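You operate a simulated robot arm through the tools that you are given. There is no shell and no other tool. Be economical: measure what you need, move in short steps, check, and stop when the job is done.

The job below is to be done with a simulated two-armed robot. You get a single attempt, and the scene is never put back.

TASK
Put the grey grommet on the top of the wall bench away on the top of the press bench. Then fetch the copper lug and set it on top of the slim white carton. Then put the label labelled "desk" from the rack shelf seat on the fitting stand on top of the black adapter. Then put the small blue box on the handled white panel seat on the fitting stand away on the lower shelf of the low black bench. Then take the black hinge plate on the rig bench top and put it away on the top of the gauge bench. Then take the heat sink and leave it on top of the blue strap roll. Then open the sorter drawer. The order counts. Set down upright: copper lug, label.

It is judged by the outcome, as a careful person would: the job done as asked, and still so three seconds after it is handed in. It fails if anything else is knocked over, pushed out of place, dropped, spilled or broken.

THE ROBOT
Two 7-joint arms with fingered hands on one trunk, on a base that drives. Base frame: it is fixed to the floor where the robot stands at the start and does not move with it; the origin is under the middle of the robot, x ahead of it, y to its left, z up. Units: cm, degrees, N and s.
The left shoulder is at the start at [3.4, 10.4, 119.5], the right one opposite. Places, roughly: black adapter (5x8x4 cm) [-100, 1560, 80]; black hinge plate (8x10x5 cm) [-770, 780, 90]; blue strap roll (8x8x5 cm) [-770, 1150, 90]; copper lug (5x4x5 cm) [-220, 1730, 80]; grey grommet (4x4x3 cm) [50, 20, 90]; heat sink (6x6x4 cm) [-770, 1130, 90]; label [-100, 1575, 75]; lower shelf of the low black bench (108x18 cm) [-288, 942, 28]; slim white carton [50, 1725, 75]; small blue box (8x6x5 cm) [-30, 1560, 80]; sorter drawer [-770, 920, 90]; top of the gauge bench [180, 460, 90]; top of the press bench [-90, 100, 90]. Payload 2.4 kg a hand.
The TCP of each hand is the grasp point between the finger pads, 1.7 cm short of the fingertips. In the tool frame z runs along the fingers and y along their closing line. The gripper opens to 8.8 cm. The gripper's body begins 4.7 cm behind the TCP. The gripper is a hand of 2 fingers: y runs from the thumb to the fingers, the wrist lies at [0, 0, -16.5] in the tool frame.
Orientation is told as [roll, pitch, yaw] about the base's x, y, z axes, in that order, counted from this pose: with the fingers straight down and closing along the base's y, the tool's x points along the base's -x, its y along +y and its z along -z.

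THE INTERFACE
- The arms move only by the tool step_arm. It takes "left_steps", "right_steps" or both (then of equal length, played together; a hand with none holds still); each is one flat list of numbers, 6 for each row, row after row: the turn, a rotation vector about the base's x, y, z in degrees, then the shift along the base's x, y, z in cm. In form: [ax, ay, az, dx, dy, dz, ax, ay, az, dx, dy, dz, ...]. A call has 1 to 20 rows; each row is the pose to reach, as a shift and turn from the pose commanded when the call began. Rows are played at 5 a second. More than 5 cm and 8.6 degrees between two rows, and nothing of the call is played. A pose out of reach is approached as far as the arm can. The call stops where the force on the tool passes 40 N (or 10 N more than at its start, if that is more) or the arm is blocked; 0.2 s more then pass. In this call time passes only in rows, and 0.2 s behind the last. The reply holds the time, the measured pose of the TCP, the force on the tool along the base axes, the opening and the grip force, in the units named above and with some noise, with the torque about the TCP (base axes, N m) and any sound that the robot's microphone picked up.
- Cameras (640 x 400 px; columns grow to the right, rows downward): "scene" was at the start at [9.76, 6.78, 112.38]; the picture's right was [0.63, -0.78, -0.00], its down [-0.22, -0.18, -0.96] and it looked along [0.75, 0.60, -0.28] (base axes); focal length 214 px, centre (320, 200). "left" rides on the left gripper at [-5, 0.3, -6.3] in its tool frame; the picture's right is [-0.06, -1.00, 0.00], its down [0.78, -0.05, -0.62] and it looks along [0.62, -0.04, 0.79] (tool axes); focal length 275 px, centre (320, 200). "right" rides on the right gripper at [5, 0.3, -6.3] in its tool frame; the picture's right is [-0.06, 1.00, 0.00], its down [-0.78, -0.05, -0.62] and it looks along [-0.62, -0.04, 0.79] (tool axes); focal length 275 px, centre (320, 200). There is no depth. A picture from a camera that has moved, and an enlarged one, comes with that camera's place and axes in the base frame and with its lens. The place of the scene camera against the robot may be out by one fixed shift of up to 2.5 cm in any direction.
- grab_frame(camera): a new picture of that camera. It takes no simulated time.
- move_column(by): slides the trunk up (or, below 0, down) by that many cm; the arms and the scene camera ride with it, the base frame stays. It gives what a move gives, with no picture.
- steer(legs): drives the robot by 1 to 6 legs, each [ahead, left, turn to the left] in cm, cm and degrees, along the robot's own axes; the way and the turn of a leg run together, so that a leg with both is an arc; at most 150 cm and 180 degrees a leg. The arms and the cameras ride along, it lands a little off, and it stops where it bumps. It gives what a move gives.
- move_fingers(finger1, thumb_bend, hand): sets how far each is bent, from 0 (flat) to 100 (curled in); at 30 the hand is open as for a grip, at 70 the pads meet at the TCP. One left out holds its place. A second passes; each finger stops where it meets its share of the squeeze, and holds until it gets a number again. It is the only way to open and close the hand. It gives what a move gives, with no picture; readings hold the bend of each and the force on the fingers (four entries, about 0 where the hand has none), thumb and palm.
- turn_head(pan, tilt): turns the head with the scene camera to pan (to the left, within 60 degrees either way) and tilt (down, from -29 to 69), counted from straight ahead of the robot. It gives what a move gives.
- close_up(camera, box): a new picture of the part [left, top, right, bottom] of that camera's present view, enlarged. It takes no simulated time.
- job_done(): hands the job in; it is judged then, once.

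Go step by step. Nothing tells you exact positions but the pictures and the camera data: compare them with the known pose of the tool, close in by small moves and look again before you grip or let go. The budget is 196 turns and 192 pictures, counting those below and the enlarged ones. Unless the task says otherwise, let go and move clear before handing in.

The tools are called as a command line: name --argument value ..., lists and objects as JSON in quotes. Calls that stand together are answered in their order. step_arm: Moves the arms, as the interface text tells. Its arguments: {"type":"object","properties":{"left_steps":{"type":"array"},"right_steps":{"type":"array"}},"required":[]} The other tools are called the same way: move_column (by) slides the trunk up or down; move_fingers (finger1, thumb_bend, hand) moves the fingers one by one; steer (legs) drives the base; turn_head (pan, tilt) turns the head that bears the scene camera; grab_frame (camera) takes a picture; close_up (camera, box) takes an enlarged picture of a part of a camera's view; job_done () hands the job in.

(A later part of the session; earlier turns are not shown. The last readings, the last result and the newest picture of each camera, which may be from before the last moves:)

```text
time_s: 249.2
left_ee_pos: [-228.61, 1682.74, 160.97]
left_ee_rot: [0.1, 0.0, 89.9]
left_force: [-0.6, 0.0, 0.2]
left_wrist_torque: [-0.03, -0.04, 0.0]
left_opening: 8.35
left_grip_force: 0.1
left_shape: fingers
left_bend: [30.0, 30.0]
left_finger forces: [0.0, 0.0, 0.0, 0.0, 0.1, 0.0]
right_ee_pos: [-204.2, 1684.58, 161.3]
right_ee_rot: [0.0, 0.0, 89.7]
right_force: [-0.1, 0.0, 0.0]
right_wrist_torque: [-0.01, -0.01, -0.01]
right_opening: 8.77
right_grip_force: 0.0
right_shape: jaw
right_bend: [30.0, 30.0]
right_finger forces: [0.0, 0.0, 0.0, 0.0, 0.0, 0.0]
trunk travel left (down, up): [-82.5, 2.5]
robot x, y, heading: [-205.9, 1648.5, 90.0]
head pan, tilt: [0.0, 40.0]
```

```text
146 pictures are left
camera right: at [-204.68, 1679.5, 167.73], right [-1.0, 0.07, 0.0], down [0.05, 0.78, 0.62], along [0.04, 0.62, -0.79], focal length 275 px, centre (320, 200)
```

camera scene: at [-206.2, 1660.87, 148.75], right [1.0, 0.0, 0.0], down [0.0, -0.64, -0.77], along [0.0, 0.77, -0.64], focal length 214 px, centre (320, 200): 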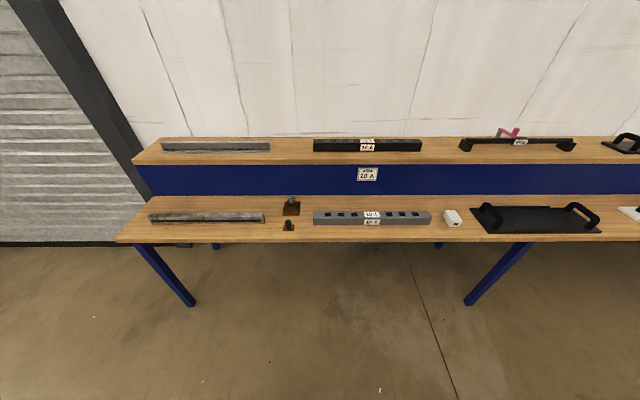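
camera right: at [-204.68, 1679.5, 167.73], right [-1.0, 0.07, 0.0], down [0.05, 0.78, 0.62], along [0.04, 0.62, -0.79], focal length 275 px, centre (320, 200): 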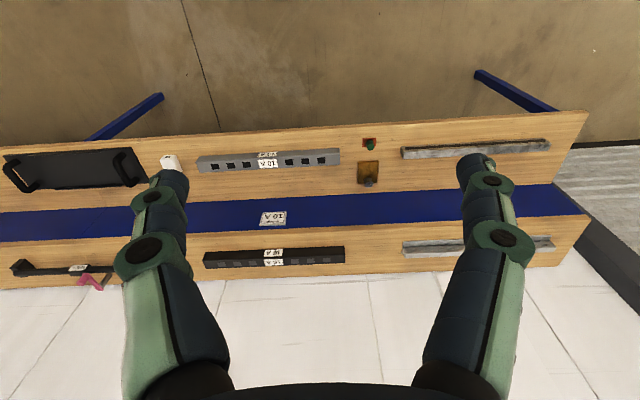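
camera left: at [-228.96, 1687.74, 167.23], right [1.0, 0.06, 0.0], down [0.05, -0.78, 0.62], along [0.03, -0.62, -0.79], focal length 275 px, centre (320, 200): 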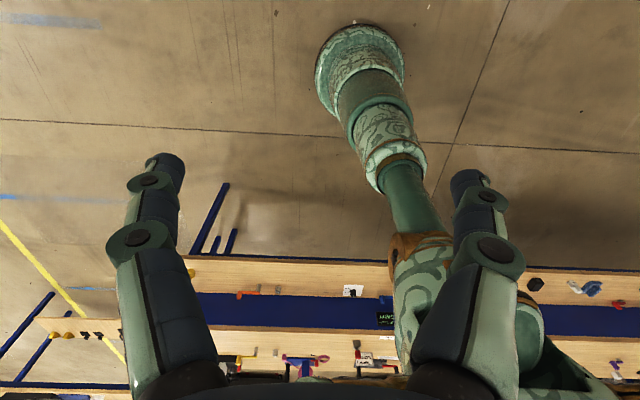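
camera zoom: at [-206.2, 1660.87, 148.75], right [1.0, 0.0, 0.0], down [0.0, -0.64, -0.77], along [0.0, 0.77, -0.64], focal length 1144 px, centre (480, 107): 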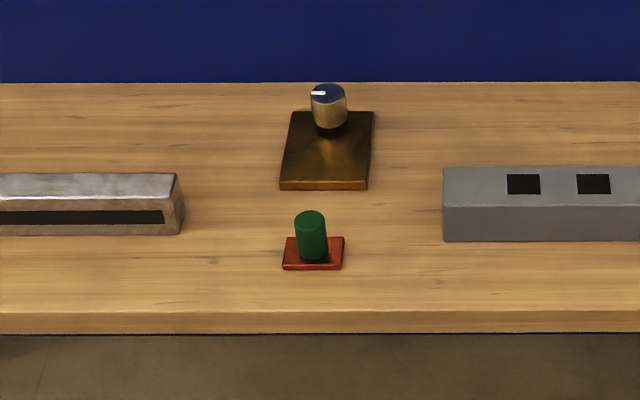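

The copper plate with the green post at about [-220.6, 1728.8] is the lug. Lowering the trunk, driving up and bringing the left hand over it.

move_column --by -40

steer --legs '[[38, 0, 0]]'

step_arm --left_steps '[0, 0, 0, 1.6, 1.6, -4, 0, 0, 0, 3.2, 3.2, -8, 0, 0, 0, 4.8, 4.8, -12, 0, 0, 0, 6.4, 6.4, -16, 0, 0, 0, 8, 8, -20, 0, 0, 0, 8, 8, -24, 0, 0, 0, 8, 8, -28]'

grab_frame --camera "left"

grab_frame --camera "scene"

```text
time_s: 253.0
left_ee_pos: [-228.56, 1682.67, 120.87]
left_ee_rot: [0.1, 0.0, 89.8]
left_force: [-0.8, -0.1, -0.1]
left_wrist_torque: [0.02, -0.02, -0.01]
left_opening: 8.37
left_grip_force: 0.2
left_shape: fingers
left_bend: [30.0, 30.0]
left_finger forces: [0.0, 0.0, 0.1, 0.0, 0.0, 0.1]
right_ee_pos: [-204.25, 1684.39, 121.4]
right_ee_rot: [0.0, 0.0, 89.6]
right_force: [0.5, -0.3, -0.9]
right_wrist_torque: [0.04, -0.02, -0.01]
right_opening: 8.79
right_grip_force: 0.1
right_shape: jaw
right_bend: [30.0, 30.0]
right_finger forces: [0.0, 0.0, 0.1, 0.1, 0.0, 0.1]
trunk travel left (down, up): [-42.5, 42.5]
robot x, y, heading: [-206.18, 1649.03, 89.9]
head pan, tilt: [0.0, 40.0]
```

```text
time_s: 255.4
left_ee_pos: [-228.42, 1720.79, 120.97]
left_ee_rot: [0.0, 0.1, 89.7]
left_force: [0.1, 0.1, -0.1]
left_wrist_torque: [-0.02, -0.01, 0.03]
left_opening: 8.37
left_grip_force: 0.0
left_shape: fingers
left_bend: [30.0, 30.0]
left_finger forces: [0.0, 0.0, 0.0, 0.0, 0.0, 0.0]
right_ee_pos: [-204.14, 1722.47, 121.29]
right_ee_rot: [0.0, -0.1, 89.7]
right_force: [0.3, -0.4, -0.1]
right_wrist_torque: [-0.02, 0.02, 0.02]
right_opening: 8.81
right_grip_force: 0.1
right_shape: jaw
right_bend: [30.0, 30.0]
right_finger forces: [0.1, 0.0, 0.0, 0.0, 0.0, 0.1]
trunk travel left (down, up): [-42.5, 42.5]
robot x, y, heading: [-205.4, 1686.6, 89.7]
head pan, tilt: [0.0, 40.0]
```

```text
time_s: 257.0
left_ee_pos: [-220.44, 1728.83, 92.83]
left_ee_rot: [0.1, 0.0, 89.7]
left_force: [0.1, -0.5, -0.3]
left_wrist_torque: [0.01, 0.02, 0.01]
left_opening: 8.36
left_grip_force: 0.1
left_shape: fingers
left_bend: [30.0, 30.0]
left_finger forces: [0.0, 0.0, 0.0, 0.1, 0.0, 0.0]
right_ee_pos: [-204.3, 1722.56, 121.3]
right_ee_rot: [-0.2, 0.0, 89.7]
right_force: [0.3, 0.3, -0.7]
right_wrist_torque: [0.02, -0.03, -0.04]
right_opening: 8.82
right_grip_force: 0.1
right_shape: jaw
right_bend: [30.0, 30.0]
right_finger forces: [0.0, 0.0, 0.1, 0.0, 0.0, 0.1]
trunk travel left (down, up): [-42.5, 42.5]
robot x, y, heading: [-205.37, 1686.54, 89.6]
head pan, tilt: [0.0, 40.0]
```

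```text
145 pictures are left
camera left: at [-220.85, 1733.75, 99.18], right [1.0, 0.06, 0.0], down [0.05, -0.78, 0.62], along [0.04, -0.62, -0.79], focal length 275 px, centre (320, 200)
```

left: 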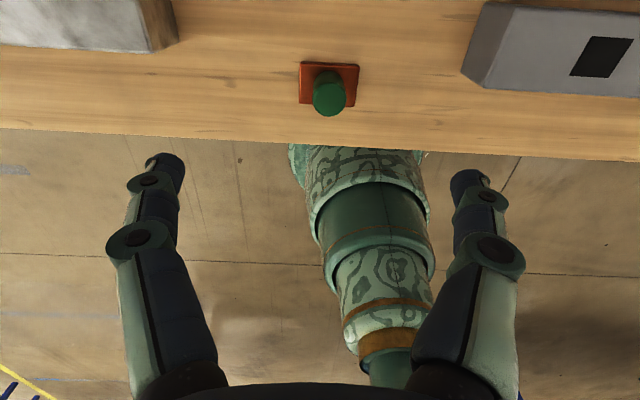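

```text
144 pictures are left
camera scene: at [-206.06, 1699.21, 108.63], right [1.0, 0.0, 0.0], down [0.0, -0.64, -0.77], along [0.0, 0.77, -0.64], focal length 214 px, centre (320, 200)
```

scene: 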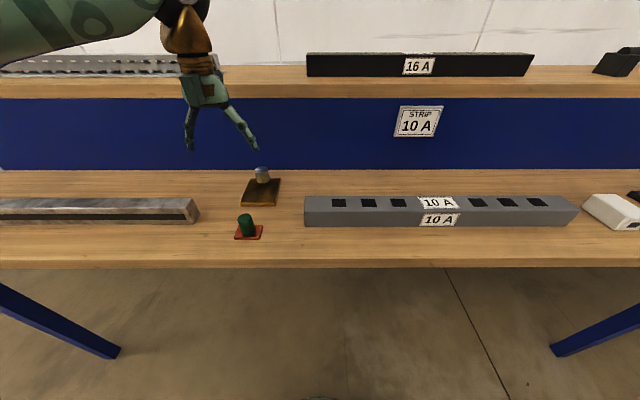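

Lug centre is about [-219.7, 1727.6]. Adjusting and descending with a check.

step_arm --left_steps '[0, 0, 0, 0.7, -1.2, -4, 0, 0, 0, 0.7, -1.2, -8, 0, 0, 0, 0.7, -1.2, -11.5]'

grab_frame --camera "left"

close_up --camera "scene" --box '[170, 120, 330, 260]'

```text
time_s: 257.8
left_ee_pos: [-219.61, 1727.68, 81.41]
left_ee_rot: [0.1, 0.1, 89.8]
left_force: [0.5, -0.6, 0.3]
left_wrist_torque: [0.01, 0.01, 0.01]
left_opening: 8.36
left_grip_force: 0.0
left_shape: fingers
left_bend: [30.0, 30.0]
left_finger forces: [0.1, 0.1, 0.0, 0.0, 0.0, 0.0]
right_ee_pos: [-204.04, 1722.52, 121.24]
right_ee_rot: [0.0, 0.0, 89.7]
right_force: [0.0, -0.4, -0.6]
right_wrist_torque: [0.0, -0.01, 0.0]
right_opening: 8.77
right_grip_force: 0.0
right_shape: jaw
right_bend: [30.0, 30.0]
right_finger forces: [0.0, 0.1, 0.0, 0.1, 0.0, 0.0]
trunk travel left (down, up): [-42.5, 42.5]
robot x, y, heading: [-205.88, 1687.15, 89.6]
head pan, tilt: [0.0, 40.0]
```

```text
143 pictures are left
camera left: at [-220.08, 1732.58, 87.79], right [1.0, 0.06, 0.0], down [0.05, -0.78, 0.62], along [0.03, -0.62, -0.79], focal length 275 px, centre (320, 200)
```

left: 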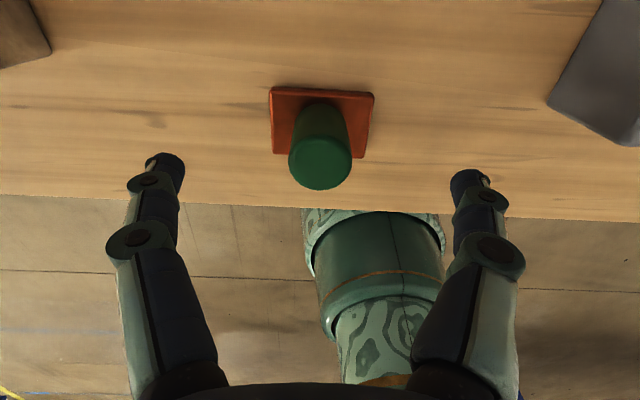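

```text
2.86 times, centred on (250, 190) of scene
camera zoom: at [-206.05, 1699.22, 108.63], right [1.0, 0.0, 0.0], down [0.0, -0.64, -0.77], along [0.0, 0.77, -0.64], focal length 613 px, centre (520, 229)
```

zoom: 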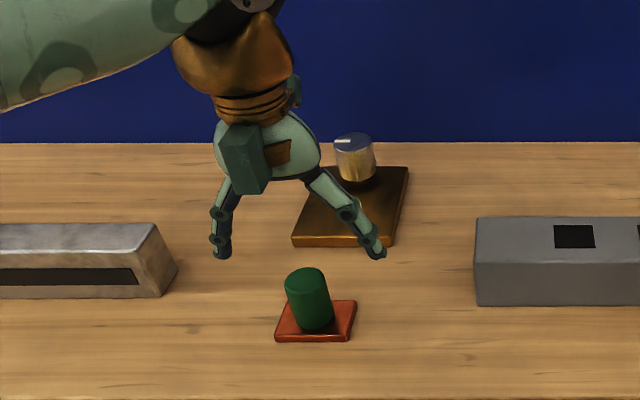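

Centred; descending around the post and gripping.

step_arm --left_steps '[0, 0, 0, -0.2, -0.3, -2, 0, 0, 0, -0.2, -0.3, -3.4]'

grab_frame --camera "left"

close_up --camera "scene" --box '[170, 120, 330, 260]'

```text
time_s: 258.4
left_ee_pos: [-219.89, 1727.25, 78.02]
left_ee_rot: [0.1, 0.0, 89.9]
left_force: [0.4, 0.1, 0.2]
left_wrist_torque: [-0.02, 0.0, -0.04]
left_opening: 8.35
left_grip_force: 0.0
left_shape: fingers
left_bend: [30.0, 30.0]
left_finger forces: [0.0, 0.0, 0.0, 0.0, 0.0, 0.0]
right_ee_pos: [-204.17, 1722.5, 121.28]
right_ee_rot: [0.0, 0.0, 89.8]
right_force: [0.1, 0.4, 0.3]
right_wrist_torque: [0.01, 0.02, -0.02]
right_opening: 8.8
right_grip_force: 0.1
right_shape: jaw
right_bend: [30.0, 30.0]
right_finger forces: [0.0, 0.0, 0.0, 0.0, 0.0, 0.1]
trunk travel left (down, up): [-42.5, 42.5]
robot x, y, heading: [-205.38, 1686.94, 90.0]
head pan, tilt: [0.0, 40.0]
```

```text
141 pictures are left
camera left: at [-220.29, 1732.26, 84.34], right [1.0, 0.06, 0.0], down [0.05, -0.78, 0.62], along [0.03, -0.62, -0.79], focal length 275 px, centre (320, 200)
```

left: 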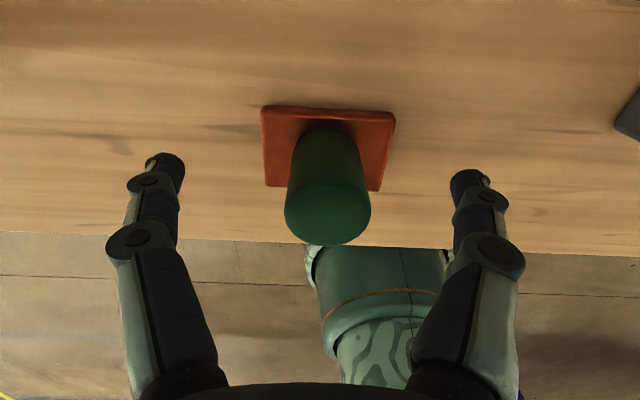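

```text
2.86 times, centred on (250, 190) of scene
camera zoom: at [-206.05, 1699.21, 108.63], right [1.0, 0.0, 0.0], down [0.0, -0.64, -0.77], along [0.0, 0.77, -0.64], focal length 613 px, centre (520, 229)
```

zoom: 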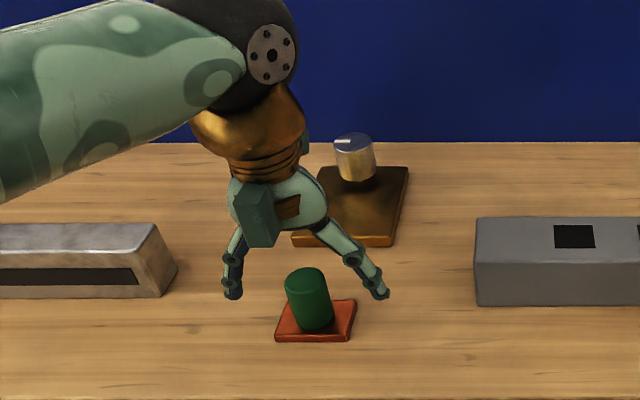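

The post sits between the pads. Gripping and lifting.

move_fingers --hand "left" --finger1 70 --thumb_bend 70

step_arm --left_steps '[0, 0, 0, 0, 0, 3, 0, 0, 0, 0, 0, 7, 0, 0, 0, 0, 0, 11.5, 0, 0, 0, 0, 0, 16, 0, 0, 0, -2, -2, 20, 0, 0, 0, -4, -4, 24]'

grab_frame --camera "left"

turn_head --pan -55 --tilt 25

grab_frame --camera "scene"

```text
time_s: 259.4
left_ee_pos: [-219.86, 1727.38, 77.98]
left_ee_rot: [0.2, 0.0, 89.8]
left_force: [0.0, -0.2, -0.1]
left_wrist_torque: [0.0, 0.02, 0.05]
left_opening: 1.59
left_grip_force: 4.3
left_shape: fingers
left_bend: [60.0, 65.0]
left_finger forces: [4.5, 0.1, 0.1, 0.0, 4.6, 0.0]
right_ee_pos: [-204.23, 1722.52, 121.37]
right_ee_rot: [-0.1, -0.1, 89.7]
right_force: [-0.3, -0.3, -1.0]
right_wrist_torque: [-0.01, -0.02, -0.02]
right_opening: 8.78
right_grip_force: 0.1
right_shape: jaw
right_bend: [30.0, 30.0]
right_finger forces: [0.0, 0.0, 0.0, 0.0, 0.1, 0.0]
trunk travel left (down, up): [-42.5, 42.5]
robot x, y, heading: [-206.12, 1686.33, 89.9]
head pan, tilt: [0.0, 40.0]
```

```text
time_s: 260.8
left_ee_pos: [-223.91, 1723.26, 101.99]
left_ee_rot: [0.1, 0.1, 89.8]
left_force: [0.0, 0.2, -1.1]
left_wrist_torque: [-0.03, 0.0, 0.0]
left_opening: 1.56
left_grip_force: 4.1
left_shape: fingers
left_bend: [60.0, 66.0]
left_finger forces: [4.4, 0.0, 0.0, 0.0, 4.4, 0.0]
right_ee_pos: [-204.11, 1722.64, 121.41]
right_ee_rot: [-0.2, 0.0, 89.8]
right_force: [-0.6, 0.2, -0.4]
right_wrist_torque: [0.0, 0.01, -0.03]
right_opening: 8.78
right_grip_force: 0.0
right_shape: jaw
right_bend: [30.0, 30.0]
right_finger forces: [0.0, 0.1, 0.0, 0.0, 0.0, 0.0]
trunk travel left (down, up): [-42.5, 42.5]
robot x, y, heading: [-206.14, 1686.47, 89.9]
head pan, tilt: [0.0, 40.0]
```

```text
139 pictures are left
camera left: at [-224.33, 1728.19, 108.32], right [1.0, 0.06, 0.0], down [0.05, -0.78, 0.62], along [0.03, -0.62, -0.78], focal length 275 px, centre (320, 200)
```

left: 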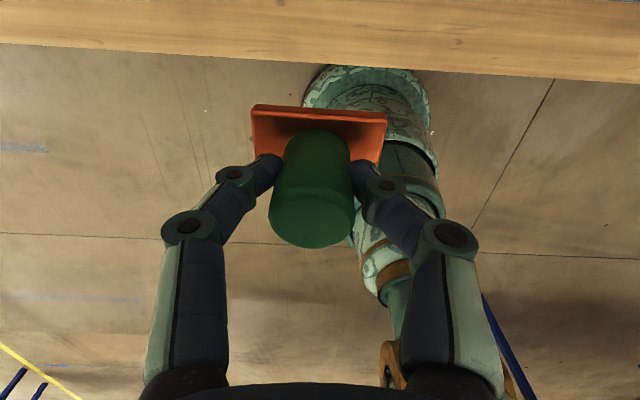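

```text
time_s: 262.1
left_ee_pos: [-223.87, 1723.31, 101.97]
left_ee_rot: [0.1, 0.2, 89.7]
left_force: [0.9, -0.3, 0.4]
left_wrist_torque: [0.03, 0.03, 0.02]
left_opening: 1.55
left_grip_force: 4.2
left_shape: fingers
left_bend: [60.0, 66.0]
left_finger forces: [4.4, 0.0, 0.0, 0.0, 4.3, 0.0]
right_ee_pos: [-204.2, 1722.47, 121.39]
right_ee_rot: [0.0, 0.0, 89.8]
right_force: [0.1, -0.1, 1.2]
right_wrist_torque: [0.0, 0.02, -0.02]
right_opening: 8.8
right_grip_force: 0.1
right_shape: jaw
right_bend: [30.0, 30.0]
right_finger forces: [0.1, 0.0, 0.0, 0.0, 0.0, 0.0]
trunk travel left (down, up): [-42.5, 42.5]
robot x, y, heading: [-205.76, 1686.97, 89.6]
head pan, tilt: [-55.0, 25.0]
```

```text
138 pictures are left
camera scene: at [-198.53, 1695.97, 110.96], right [0.57, -0.82, 0.0], down [-0.35, -0.24, -0.91], along [0.74, 0.52, -0.42], focal length 214 px, centre (320, 200)
```

scene: 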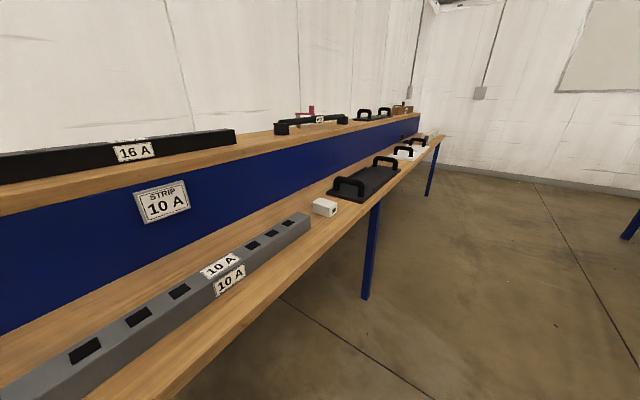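

Lug held. Backing off a little and sidestepping right toward the carton at x≈50.

steer --legs '[[-15, 0, 0.2], [0, -135, 0], [0, -120, 0]]'

turn_head --pan 0 --tilt 35

grab_frame --camera "scene"

grab_frame --camera "left"

```text
time_s: 275.5
left_ee_pos: [31.03, 1708.71, 101.98]
left_ee_rot: [0.1, 0.1, 90.5]
left_force: [1.2, 0.1, -0.7]
left_wrist_torque: [0.0, 0.04, 0.01]
left_opening: 1.57
left_grip_force: 4.2
left_shape: fingers
left_bend: [60.0, 66.0]
left_finger forces: [4.4, 0.0, 0.1, 0.0, 4.4, 0.0]
right_ee_pos: [50.78, 1708.21, 121.35]
right_ee_rot: [0.0, 0.0, 90.5]
right_force: [-0.7, -0.3, 0.4]
right_wrist_torque: [0.01, -0.01, -0.02]
right_opening: 8.8
right_grip_force: 0.0
right_shape: jaw
right_bend: [30.0, 30.0]
right_finger forces: [0.2, 0.0, 0.1, 0.0, 0.1, 0.1]
trunk travel left (down, up): [-42.5, 42.5]
robot x, y, heading: [49.94, 1672.2, 90.5]
head pan, tilt: [-55.0, 25.0]
```

```text
time_s: 276.8
left_ee_pos: [31.05, 1708.77, 102.01]
left_ee_rot: [0.1, 0.1, 90.5]
left_force: [0.1, -0.9, -0.6]
left_wrist_torque: [-0.03, -0.02, -0.01]
left_opening: 1.57
left_grip_force: 4.1
left_shape: fingers
left_bend: [60.0, 66.0]
left_finger forces: [4.5, 0.0, 0.0, 0.0, 4.3, 0.0]
right_ee_pos: [50.78, 1708.27, 121.45]
right_ee_rot: [-0.1, 0.0, 90.4]
right_force: [-0.2, -0.4, 0.6]
right_wrist_torque: [0.0, -0.02, 0.0]
right_opening: 8.8
right_grip_force: 0.2
right_shape: jaw
right_bend: [30.0, 30.0]
right_finger forces: [0.1, 0.1, 0.1, 0.0, 0.0, 0.1]
trunk travel left (down, up): [-42.5, 42.5]
robot x, y, heading: [49.8, 1672.69, 90.2]
head pan, tilt: [0.0, 35.0]
```

```text
137 pictures are left
camera scene: at [49.22, 1685.16, 109.39], right [1.0, 0.01, 0.0], down [0.0, -0.57, -0.82], along [-0.01, 0.82, -0.57], focal length 214 px, centre (320, 200)
```

scene: 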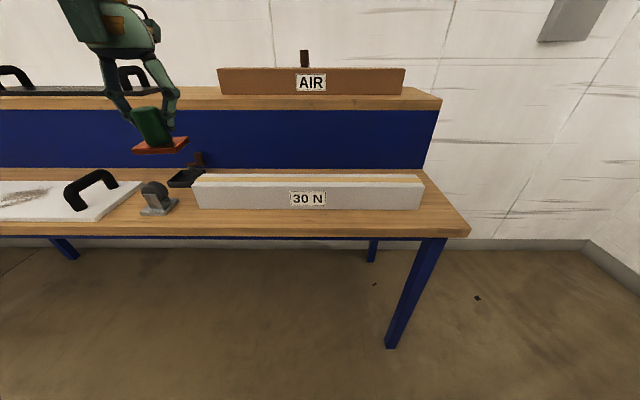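

```text
136 pictures are left
camera left: at [30.57, 1713.64, 108.29], right [1.0, 0.07, 0.0], down [0.06, -0.78, 0.62], along [0.04, -0.62, -0.78], focal length 275 px, centre (320, 200)
```

left: 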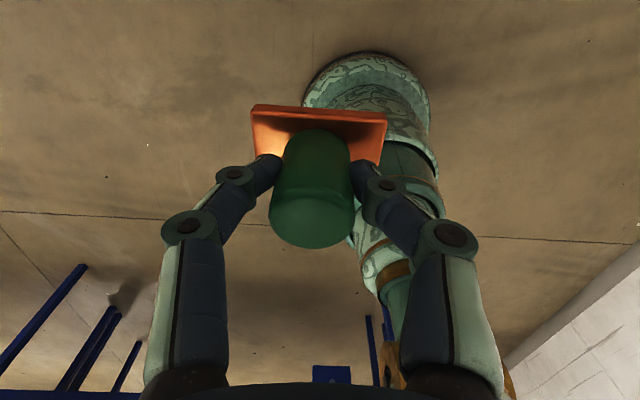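

The slim white carton ("30 N") is dead ahead. Zooming on its top.

close_up --camera "scene" --box '[120, 140, 440, 250]'

grab_frame --camera "right"

```text
2.00 times, centred on (280, 195) of scene
camera zoom: at [49.22, 1685.16, 109.39], right [1.0, 0.01, 0.0], down [0.0, -0.57, -0.82], along [-0.01, 0.82, -0.57], focal length 429 px, centre (400, 210)
```

zoom: 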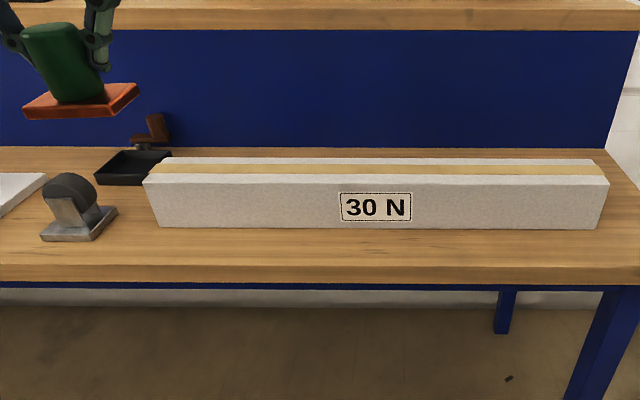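

```text
134 pictures are left
camera right: at [50.49, 1703.17, 127.72], right [-1.0, 0.05, 0.0], down [0.04, 0.78, 0.62], along [0.03, 0.62, -0.79], focal length 275 px, centre (320, 200)
```

right: 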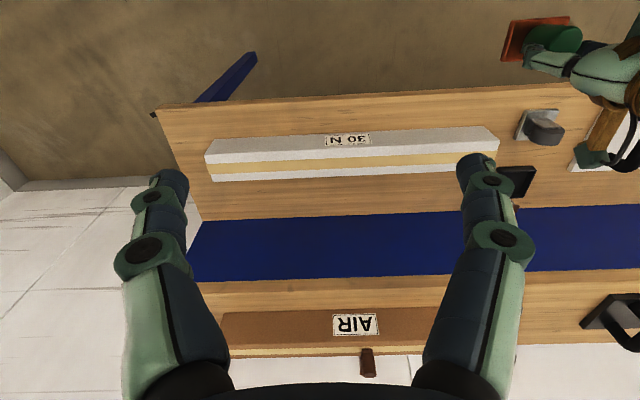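

Carton top is around y≈1732, z≈81. Driving in and bringing the lug above it.

steer --legs '[[16, 0, 0], [0, -10, -0.3]]'

step_arm --left_steps '[0, 0, 0, 2, 3, -2, 0, 0, 0, 4, 6, -5, 0, 0, 0, 5, 7, -9]'

grab_frame --camera "left"

grab_frame --camera "scene"

grab_frame --camera "right"

```text
time_s: 278.9
left_ee_pos: [41.11, 1724.82, 101.94]
left_ee_rot: [0.0, 0.1, 90.2]
left_force: [0.2, 0.4, -0.5]
left_wrist_torque: [-0.02, 0.02, 0.0]
left_opening: 1.54
left_grip_force: 3.9
left_shape: fingers
left_bend: [60.0, 66.0]
left_finger forces: [4.4, 0.1, 0.0, 0.0, 4.2, 0.0]
right_ee_pos: [60.98, 1724.17, 121.33]
right_ee_rot: [0.0, 0.1, 90.1]
right_force: [0.0, -0.1, 0.2]
right_wrist_torque: [-0.01, 0.0, -0.03]
right_opening: 8.79
right_grip_force: 0.1
right_shape: jaw
right_bend: [30.0, 30.0]
right_finger forces: [0.1, 0.1, 0.0, 0.0, 0.1, 0.0]
trunk travel left (down, up): [-42.5, 42.5]
robot x, y, heading: [59.59, 1688.39, 90.5]
head pan, tilt: [0.0, 35.0]
```

```text
time_s: 279.7
left_ee_pos: [46.17, 1731.92, 92.87]
left_ee_rot: [0.0, 0.0, 90.1]
left_force: [-0.4, -0.1, -0.8]
left_wrist_torque: [0.02, 0.03, 0.01]
left_opening: 1.55
left_grip_force: 4.0
left_shape: fingers
left_bend: [60.0, 66.0]
left_finger forces: [4.3, 0.0, 0.0, 0.0, 4.4, 0.0]
right_ee_pos: [60.83, 1724.24, 121.34]
right_ee_rot: [0.1, 0.0, 90.1]
right_force: [0.1, -0.2, 0.4]
right_wrist_torque: [0.03, 0.01, 0.0]
right_opening: 8.77
right_grip_force: 0.2
right_shape: jaw
right_bend: [30.0, 30.0]
right_finger forces: [0.0, 0.0, 0.1, 0.0, 0.0, 0.1]
trunk travel left (down, up): [-42.5, 42.5]
robot x, y, heading: [59.54, 1688.56, 90.0]
head pan, tilt: [0.0, 35.0]
```

```text
133 pictures are left
camera left: at [45.67, 1736.7, 99.24], right [1.0, 0.07, 0.0], down [0.05, -0.78, 0.62], along [0.04, -0.62, -0.79], focal length 275 px, centre (320, 200)
```

left: 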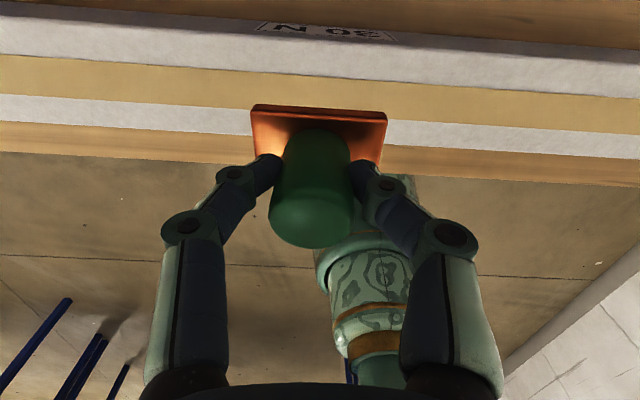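

```text
132 pictures are left
camera scene: at [59.13, 1701.14, 109.39], right [1.0, 0.0, 0.0], down [0.0, -0.57, -0.82], along [0.0, 0.82, -0.57], focal length 214 px, centre (320, 200)
```

scene: 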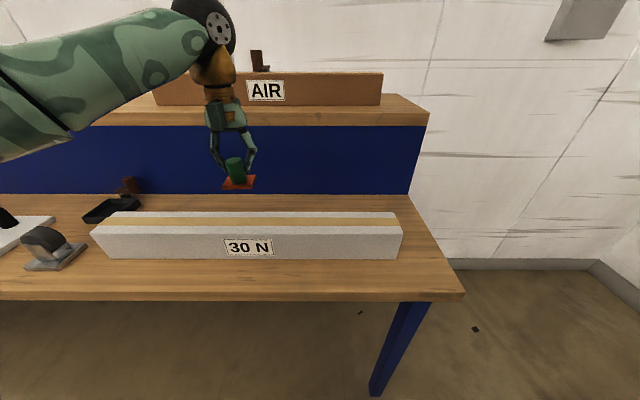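

```text
131 pictures are left
camera right: at [60.51, 1719.16, 127.72], right [-1.0, 0.06, 0.0], down [0.05, 0.78, 0.62], along [0.04, 0.62, -0.79], focal length 275 px, centre (320, 200)
```

right: 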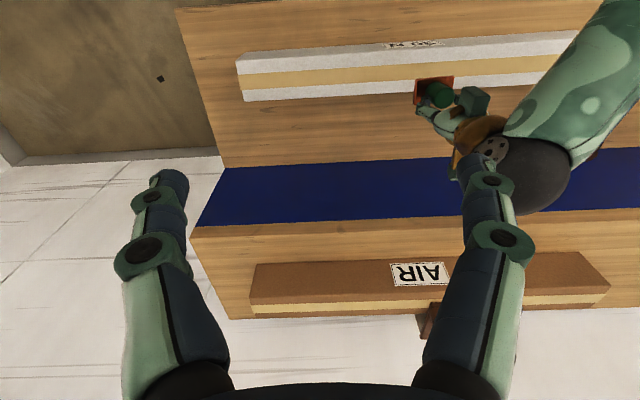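

Carton top centre at y≈1731.2, z≈81.6. Aligning and descending carefully.

step_arm --left_steps '[0, 0, 0, 0, -0.8, -3, 0, 0, 0, 0, -0.8, -5.5, 0, 0, 0, 0, -0.8, -6.6]'

grab_frame --camera "left"

close_up --camera "scene" --box '[160, 130, 320, 270]'

```text
time_s: 280.5
left_ee_pos: [46.09, 1730.94, 86.38]
left_ee_rot: [0.1, 0.1, 90.1]
left_force: [0.3, -1.0, -0.1]
left_wrist_torque: [-0.01, 0.02, 0.03]
left_opening: 1.56
left_grip_force: 4.0
left_shape: fingers
left_bend: [60.0, 66.0]
left_finger forces: [4.3, 0.1, 0.0, 0.0, 4.3, 0.1]
right_ee_pos: [60.83, 1724.11, 121.49]
right_ee_rot: [0.1, 0.0, 90.1]
right_force: [0.4, -0.4, 0.4]
right_wrist_torque: [0.0, 0.01, 0.04]
right_opening: 8.78
right_grip_force: 0.0
right_shape: jaw
right_bend: [30.0, 30.0]
right_finger forces: [0.1, 0.1, 0.1, 0.0, 0.0, 0.0]
trunk travel left (down, up): [-42.5, 42.5]
robot x, y, heading: [59.8, 1688.41, 90.1]
head pan, tilt: [0.0, 35.0]
```

```text
130 pictures are left
camera left: at [45.67, 1735.9, 92.66], right [1.0, 0.07, 0.0], down [0.05, -0.78, 0.62], along [0.04, -0.62, -0.79], focal length 275 px, centre (320, 200)
```

left: 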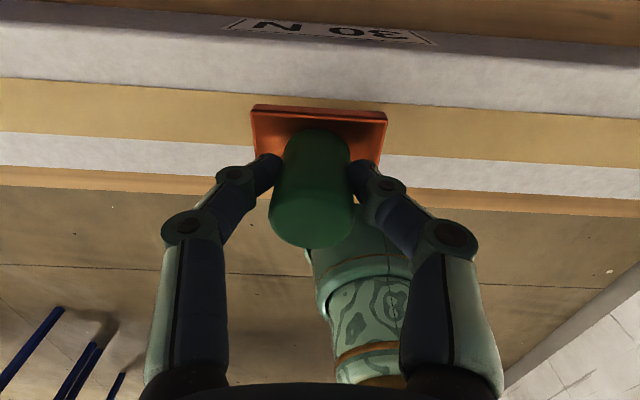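

```text
2.86 times, centred on (240, 200) of scene
camera zoom: at [59.13, 1701.14, 109.39], right [1.0, 0.0, 0.0], down [0.0, -0.57, -0.82], along [0.0, 0.82, -0.57], focal length 613 px, centre (549, 200)
```

zoom: 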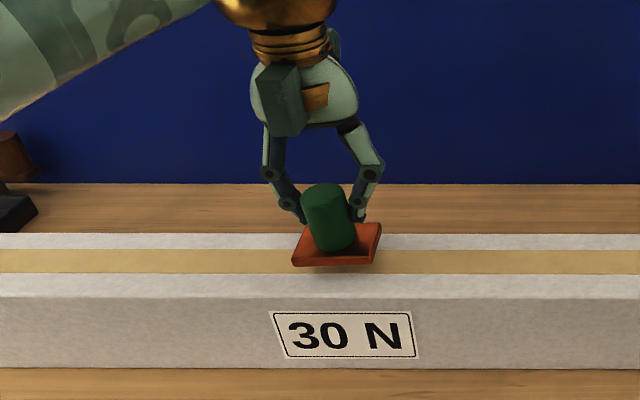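

Nearly there: shifting 0.5 cm back and easing down to contact.

step_arm --left_steps '[0, 0, 0, 0, 0.5, -0.3, 0, 0, 0, 0, 0.5, -0.6]'

step_arm --left_steps '[0, 0, 0, 0, 0, -0.3]'

close_up --camera "scene" --box '[190, 170, 290, 250]'

```text
time_s: 281.1
left_ee_pos: [46.2, 1731.5, 85.75]
left_ee_rot: [0.2, 0.0, 90.2]
left_force: [0.6, -0.8, -0.4]
left_wrist_torque: [0.04, -0.01, 0.02]
left_opening: 1.56
left_grip_force: 3.9
left_shape: fingers
left_bend: [60.0, 66.0]
left_finger forces: [4.3, 0.0, 0.1, 0.0, 4.4, 0.1]
right_ee_pos: [60.8, 1724.15, 121.36]
right_ee_rot: [-0.1, 0.0, 90.1]
right_force: [-0.6, 0.4, 0.0]
right_wrist_torque: [0.0, -0.02, -0.03]
right_opening: 8.79
right_grip_force: 0.0
right_shape: jaw
right_bend: [30.0, 30.0]
right_finger forces: [0.0, 0.0, 0.1, 0.0, 0.0, 0.0]
trunk travel left (down, up): [-42.5, 42.5]
robot x, y, heading: [59.6, 1687.98, 90.4]
head pan, tilt: [0.0, 35.0]
```

```text
time_s: 281.5
left_ee_pos: [46.0, 1731.48, 85.35]
left_ee_rot: [0.1, 0.1, 90.2]
left_force: [0.1, 0.1, 0.8]
left_wrist_torque: [0.0, 0.0, -0.02]
left_opening: 1.53
left_grip_force: 4.5
left_shape: fingers
left_bend: [60.0, 66.0]
left_finger forces: [4.3, 0.0, 0.0, 0.0, 4.3, 0.0]
right_ee_pos: [60.82, 1724.23, 121.32]
right_ee_rot: [-0.1, -0.1, 90.0]
right_force: [-0.4, -0.1, 0.0]
right_wrist_torque: [0.03, -0.02, -0.02]
right_opening: 8.8
right_grip_force: 0.0
right_shape: jaw
right_bend: [30.0, 30.0]
right_finger forces: [0.0, 0.0, 0.1, 0.0, 0.0, 0.0]
trunk travel left (down, up): [-42.5, 42.5]
robot x, y, heading: [59.74, 1688.5, 90.3]
head pan, tilt: [0.0, 35.0]
```

```text
5.00 times, centred on (240, 210) of scene
camera zoom: at [59.13, 1701.14, 109.39], right [1.0, 0.0, 0.0], down [0.0, -0.57, -0.82], along [0.0, 0.82, -0.57], focal length 1072 px, centre (720, 150)
```

zoom: 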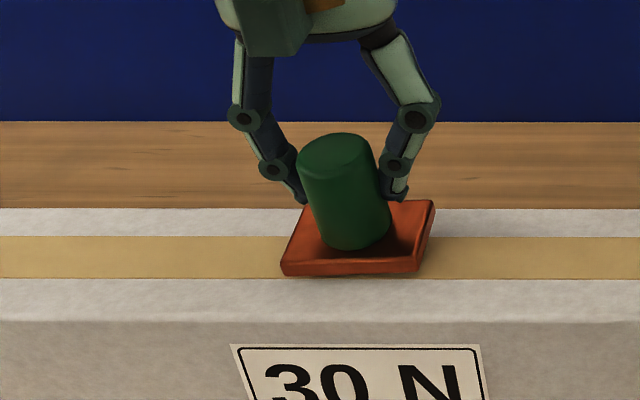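

Still a hair above. Easing down further.

step_arm --left_steps '[0, 0, 0, 0, 0, -0.2, 0, 0, 0, 0, 0, -0.35]'

close_up --camera "scene" --box '[190, 170, 290, 250]'

```text
time_s: 282.1
left_ee_pos: [46.24, 1731.56, 85.14]
left_ee_rot: [0.0, 0.1, 90.2]
left_force: [0.1, 0.3, -0.9]
left_wrist_torque: [0.03, 0.01, -0.02]
left_opening: 1.56
left_grip_force: 4.4
left_shape: fingers
left_bend: [60.0, 66.0]
left_finger forces: [4.2, 0.1, 0.1, 0.0, 4.2, 0.0]
right_ee_pos: [60.73, 1724.1, 121.43]
right_ee_rot: [0.0, 0.1, 90.1]
right_force: [-0.5, 0.7, 0.2]
right_wrist_torque: [-0.03, 0.02, -0.02]
right_opening: 8.84
right_grip_force: 0.1
right_shape: jaw
right_bend: [30.0, 30.0]
right_finger forces: [0.0, 0.1, 0.0, 0.1, 0.0, 0.0]
trunk travel left (down, up): [-42.5, 42.5]
robot x, y, heading: [59.38, 1688.3, 90.2]
head pan, tilt: [0.0, 35.0]
```

```text
5.00 times, centred on (240, 210) of scene
camera zoom: at [59.13, 1701.14, 109.39], right [1.0, 0.0, 0.0], down [0.0, -0.57, -0.82], along [0.0, 0.82, -0.57], focal length 1072 px, centre (720, 150)
```

zoom: 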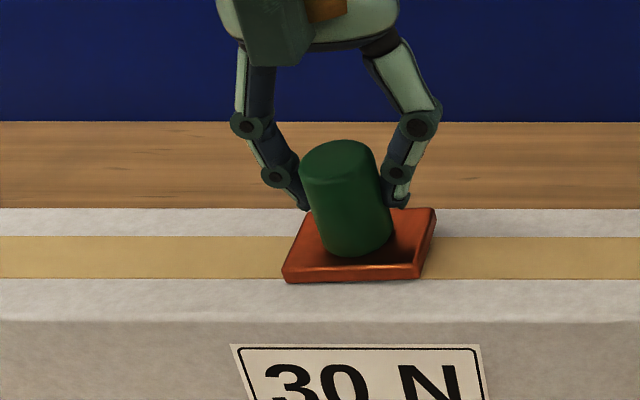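

About half a centimetre or more remains; continuing down.

step_arm --left_steps '[0, 0, 0, 0, 0, -0.25, 0, 0, 0, 0, 0, -0.5]'

step_arm --left_steps '[0, 0, 0, 0, 0, -0.25]'

close_up --camera "scene" --box '[190, 170, 290, 250]'

```text
time_s: 282.7
left_ee_pos: [46.13, 1731.61, 84.74]
left_ee_rot: [0.1, 0.0, 90.2]
left_force: [0.9, 0.4, 7.4]
left_wrist_torque: [-0.01, 0.0, 0.05]
left_opening: 1.48
left_grip_force: 5.5
left_shape: fingers
left_bend: [62.0, 66.0]
left_finger forces: [5.3, 0.0, 0.0, 0.0, 5.8, 0.0]
right_ee_pos: [60.85, 1724.11, 121.36]
right_ee_rot: [0.0, 0.1, 90.1]
right_force: [0.4, 0.3, -0.4]
right_wrist_torque: [-0.01, -0.03, -0.02]
right_opening: 8.81
right_grip_force: 0.1
right_shape: jaw
right_bend: [30.0, 30.0]
right_finger forces: [0.0, 0.0, 0.0, 0.1, 0.0, 0.0]
trunk travel left (down, up): [-42.5, 42.5]
robot x, y, heading: [59.69, 1688.55, 90.3]
head pan, tilt: [0.0, 35.0]
```

```text
time_s: 283.1
left_ee_pos: [46.07, 1731.52, 84.42]
left_ee_rot: [0.1, 0.0, 90.2]
left_force: [1.7, 2.1, 8.2]
left_wrist_torque: [-0.01, -0.01, 0.03]
left_opening: 1.5
left_grip_force: 6.1
left_shape: fingers
left_bend: [63.0, 67.0]
left_finger forces: [5.6, 0.0, 0.1, 0.0, 6.2, 0.0]
right_ee_pos: [60.86, 1724.14, 121.37]
right_ee_rot: [0.1, 0.0, 90.1]
right_force: [0.1, -0.5, 0.9]
right_wrist_torque: [0.03, -0.01, 0.02]
right_opening: 8.8
right_grip_force: 0.1
right_shape: jaw
right_bend: [30.0, 30.0]
right_finger forces: [0.1, 0.0, 0.0, 0.0, 0.0, 0.0]
trunk travel left (down, up): [-42.5, 42.5]
robot x, y, heading: [59.7, 1688.32, 90.3]
head pan, tilt: [0.0, 35.0]
```

```text
5.00 times, centred on (240, 210) of scene
camera zoom: at [59.15, 1701.1, 109.4], right [1.0, 0.0, 0.0], down [0.0, -0.57, -0.82], along [0.0, 0.82, -0.57], focal length 1072 px, centre (720, 150)
```

zoom: 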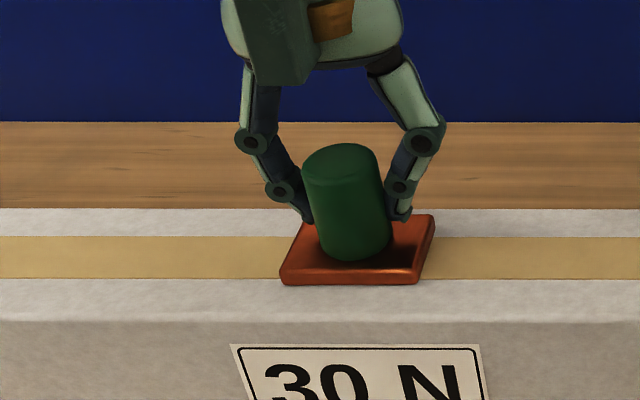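

The lug sits flat on the carton. Releasing and rising straight up.

move_fingers --hand "left" --finger1 30 --thumb_bend 30

step_arm --left_steps '[0, 0, 0, 0, 0, 4, 0, 0, 0, 0, 0, 8, 0, 0, 0, 0, 0, 12, 0, 0, 0, -2, -2, 16, 0, 0, 0, -4, -4, 20, 0, 0, 0, -6, -6, 24, 0, 0, 0, -8, -8, 28, 0, 0, 0, -9, -9, 32, 0, 0, 0, -9, -9, 36]'

grab_frame --camera "scene"

```text
time_s: 284.1
left_ee_pos: [46.04, 1731.55, 84.33]
left_ee_rot: [0.0, 0.1, 90.2]
left_force: [-0.4, -0.4, 0.0]
left_wrist_torque: [0.0, 0.04, 0.03]
left_opening: 8.35
left_grip_force: 0.1
left_shape: fingers
left_bend: [30.0, 30.0]
left_finger forces: [0.1, 0.0, 0.0, 0.1, 0.0, 0.0]
right_ee_pos: [60.82, 1724.11, 121.33]
right_ee_rot: [0.0, 0.0, 90.1]
right_force: [0.0, 0.6, -0.5]
right_wrist_torque: [0.0, 0.0, 0.01]
right_opening: 8.8
right_grip_force: 0.1
right_shape: jaw
right_bend: [30.0, 30.0]
right_finger forces: [0.1, 0.0, 0.0, 0.0, 0.0, 0.0]
trunk travel left (down, up): [-42.5, 42.5]
robot x, y, heading: [59.38, 1688.35, 90.6]
head pan, tilt: [0.0, 35.0]
```

```text
time_s: 286.1
left_ee_pos: [37.14, 1722.54, 120.4]
left_ee_rot: [0.1, 0.2, 90.3]
left_force: [0.4, -0.7, 0.6]
left_wrist_torque: [0.03, 0.01, -0.01]
left_opening: 8.38
left_grip_force: 0.0
left_shape: fingers
left_bend: [30.0, 30.0]
left_finger forces: [0.0, 0.1, 0.0, 0.0, 0.0, 0.0]
right_ee_pos: [60.75, 1724.14, 121.36]
right_ee_rot: [0.0, -0.1, 90.2]
right_force: [0.1, 0.5, 0.2]
right_wrist_torque: [0.01, -0.01, 0.01]
right_opening: 8.78
right_grip_force: 0.0
right_shape: jaw
right_bend: [30.0, 30.0]
right_finger forces: [0.0, 0.0, 0.0, 0.0, 0.0, 0.0]
trunk travel left (down, up): [-42.5, 42.5]
robot x, y, heading: [60.01, 1688.89, 90.3]
head pan, tilt: [0.0, 35.0]
```

```text
125 pictures are left
camera scene: at [59.14, 1701.12, 109.39], right [1.0, 0.0, 0.0], down [0.0, -0.57, -0.82], along [0.0, 0.82, -0.57], focal length 214 px, centre (320, 200)
```

scene: 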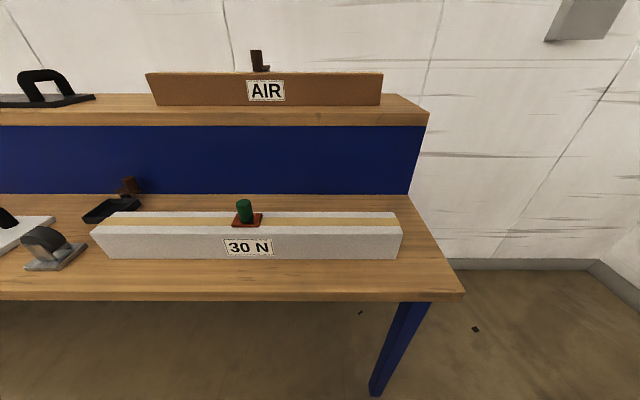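

The lug stands on the carton. Now backing into the aisle, moving to x≈-75 and turning to face the fitting stand.

steer --legs '[[-38, 0, 0], [0, 135, 0], [0, 0, 180]]'

turn_head --pan 0 --tilt 35

grab_frame --camera "scene"

grab_frame --camera "right"

```text
time_s: 302.2
left_ee_pos: [-51.78, 1616.95, 120.39]
left_ee_rot: [0.2, 0.1, -88.7]
left_force: [0.0, -0.4, 0.2]
left_wrist_torque: [0.0, 0.02, 0.0]
left_opening: 8.36
left_grip_force: 0.0
left_shape: fingers
left_bend: [30.0, 30.0]
left_finger forces: [0.0, 0.0, 0.0, 0.0, 0.0, 0.1]
right_ee_pos: [-75.67, 1614.83, 121.41]
right_ee_rot: [-0.2, -0.1, -88.7]
right_force: [0.6, -0.8, 0.4]
right_wrist_torque: [0.02, 0.01, 0.01]
right_opening: 8.8
right_grip_force: 0.0
right_shape: jaw
right_bend: [30.0, 30.0]
right_finger forces: [0.0, 0.0, 0.0, 0.0, 0.1, 0.0]
trunk travel left (down, up): [-42.5, 42.5]
robot x, y, heading: [-75.44, 1650.2, -88.9]
head pan, tilt: [0.0, 35.0]
```

```text
time_s: 302.9
left_ee_pos: [-51.67, 1616.85, 120.43]
left_ee_rot: [0.1, 0.2, -88.7]
left_force: [1.8, -0.2, 0.5]
left_wrist_torque: [0.03, -0.01, -0.01]
left_opening: 8.34
left_grip_force: 0.0
left_shape: fingers
left_bend: [30.0, 30.0]
left_finger forces: [0.0, 0.0, 0.0, 0.0, 0.0, 0.1]
right_ee_pos: [-75.44, 1614.79, 121.31]
right_ee_rot: [0.0, 0.1, -88.8]
right_force: [0.8, 0.0, 0.4]
right_wrist_torque: [0.0, 0.01, 0.0]
right_opening: 8.79
right_grip_force: 0.1
right_shape: jaw
right_bend: [30.0, 30.0]
right_finger forces: [0.1, 0.0, 0.0, 0.1, 0.1, 0.0]
trunk travel left (down, up): [-42.5, 42.5]
robot x, y, heading: [-75.04, 1650.29, -88.8]
head pan, tilt: [0.0, 35.0]
```

```text
124 pictures are left
camera scene: at [-75.21, 1639.66, 109.39], right [-1.0, -0.02, 0.0], down [-0.01, 0.57, -0.82], along [0.02, -0.82, -0.57], focal length 214 px, centre (320, 200)
```

scene: 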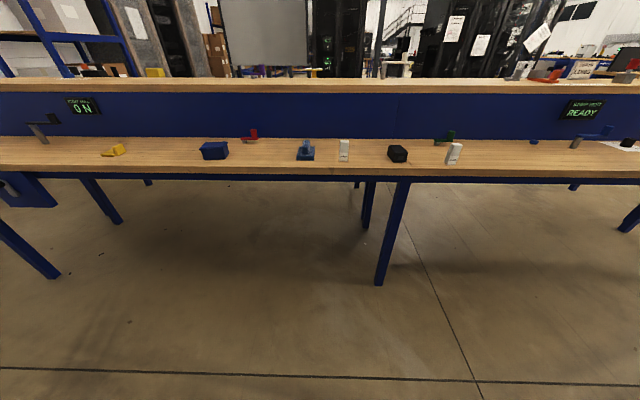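

```text
123 pictures are left
camera right: at [-75.33, 1619.77, 127.73], right [1.0, -0.04, 0.0], down [-0.03, -0.78, 0.62], along [-0.03, -0.62, -0.79], focal length 275 px, centre (320, 200)
```

right: 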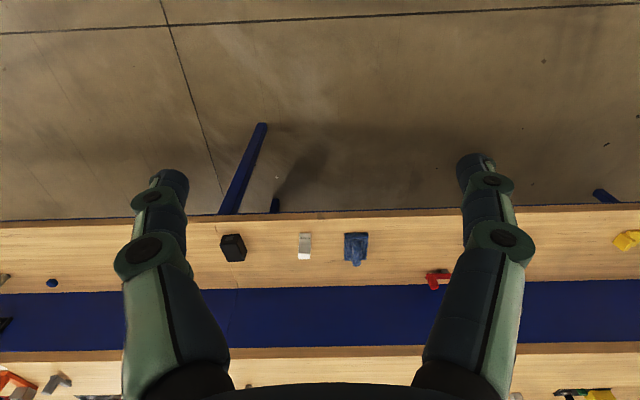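

I see the black adapter (x≈-100), blue box (x≈-33) and two white upright tags. Zooming in to find the "desk" label.

close_up --camera "scene" --box '[290, 120, 480, 190]'

close_up --camera "scene" --box '[180, 110, 370, 190]'

close_up --camera "scene" --box '[440, 60, 640, 190]'

```text
3.37 times, centred on (385, 155) of scene
camera zoom: at [-75.21, 1639.66, 109.39], right [-1.0, -0.02, 0.0], down [-0.01, 0.57, -0.82], along [0.02, -0.82, -0.57], focal length 722 px, centre (101, 352)
```

zoom: 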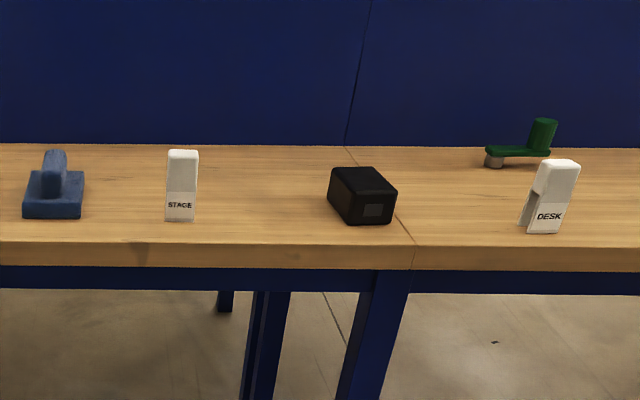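

```text
3.37 times, centred on (275, 150) of scene
camera zoom: at [-75.21, 1639.66, 109.39], right [-1.0, -0.02, 0.0], down [-0.01, 0.57, -0.82], along [0.02, -0.82, -0.57], focal length 722 px, centre (472, 368)
```

zoom: 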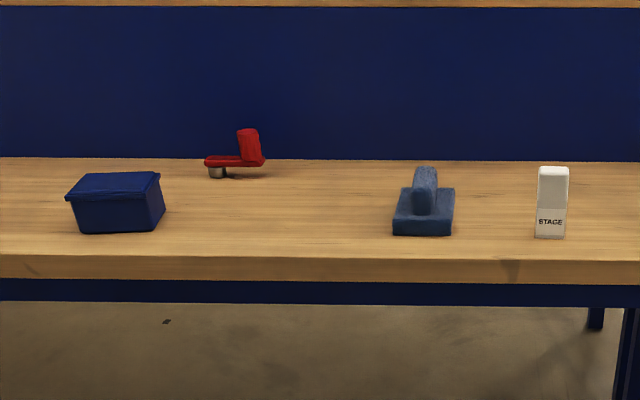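

```text
3.08 times, centred on (540, 125) of scene
camera zoom: at [-75.21, 1639.66, 109.39], right [-1.0, -0.02, 0.0], down [-0.01, 0.57, -0.82], along [0.02, -0.82, -0.57], focal length 660 px, centre (-357, 431)
```

zoom: 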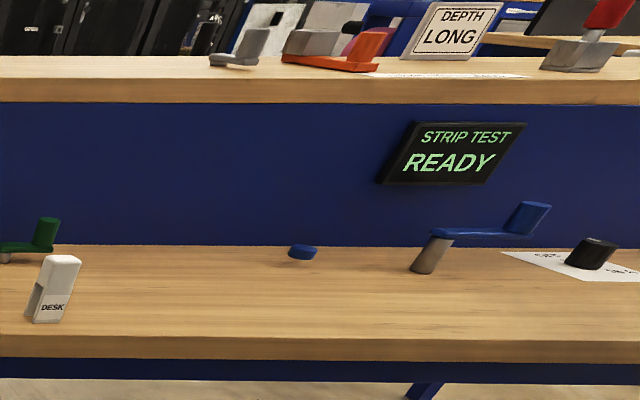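

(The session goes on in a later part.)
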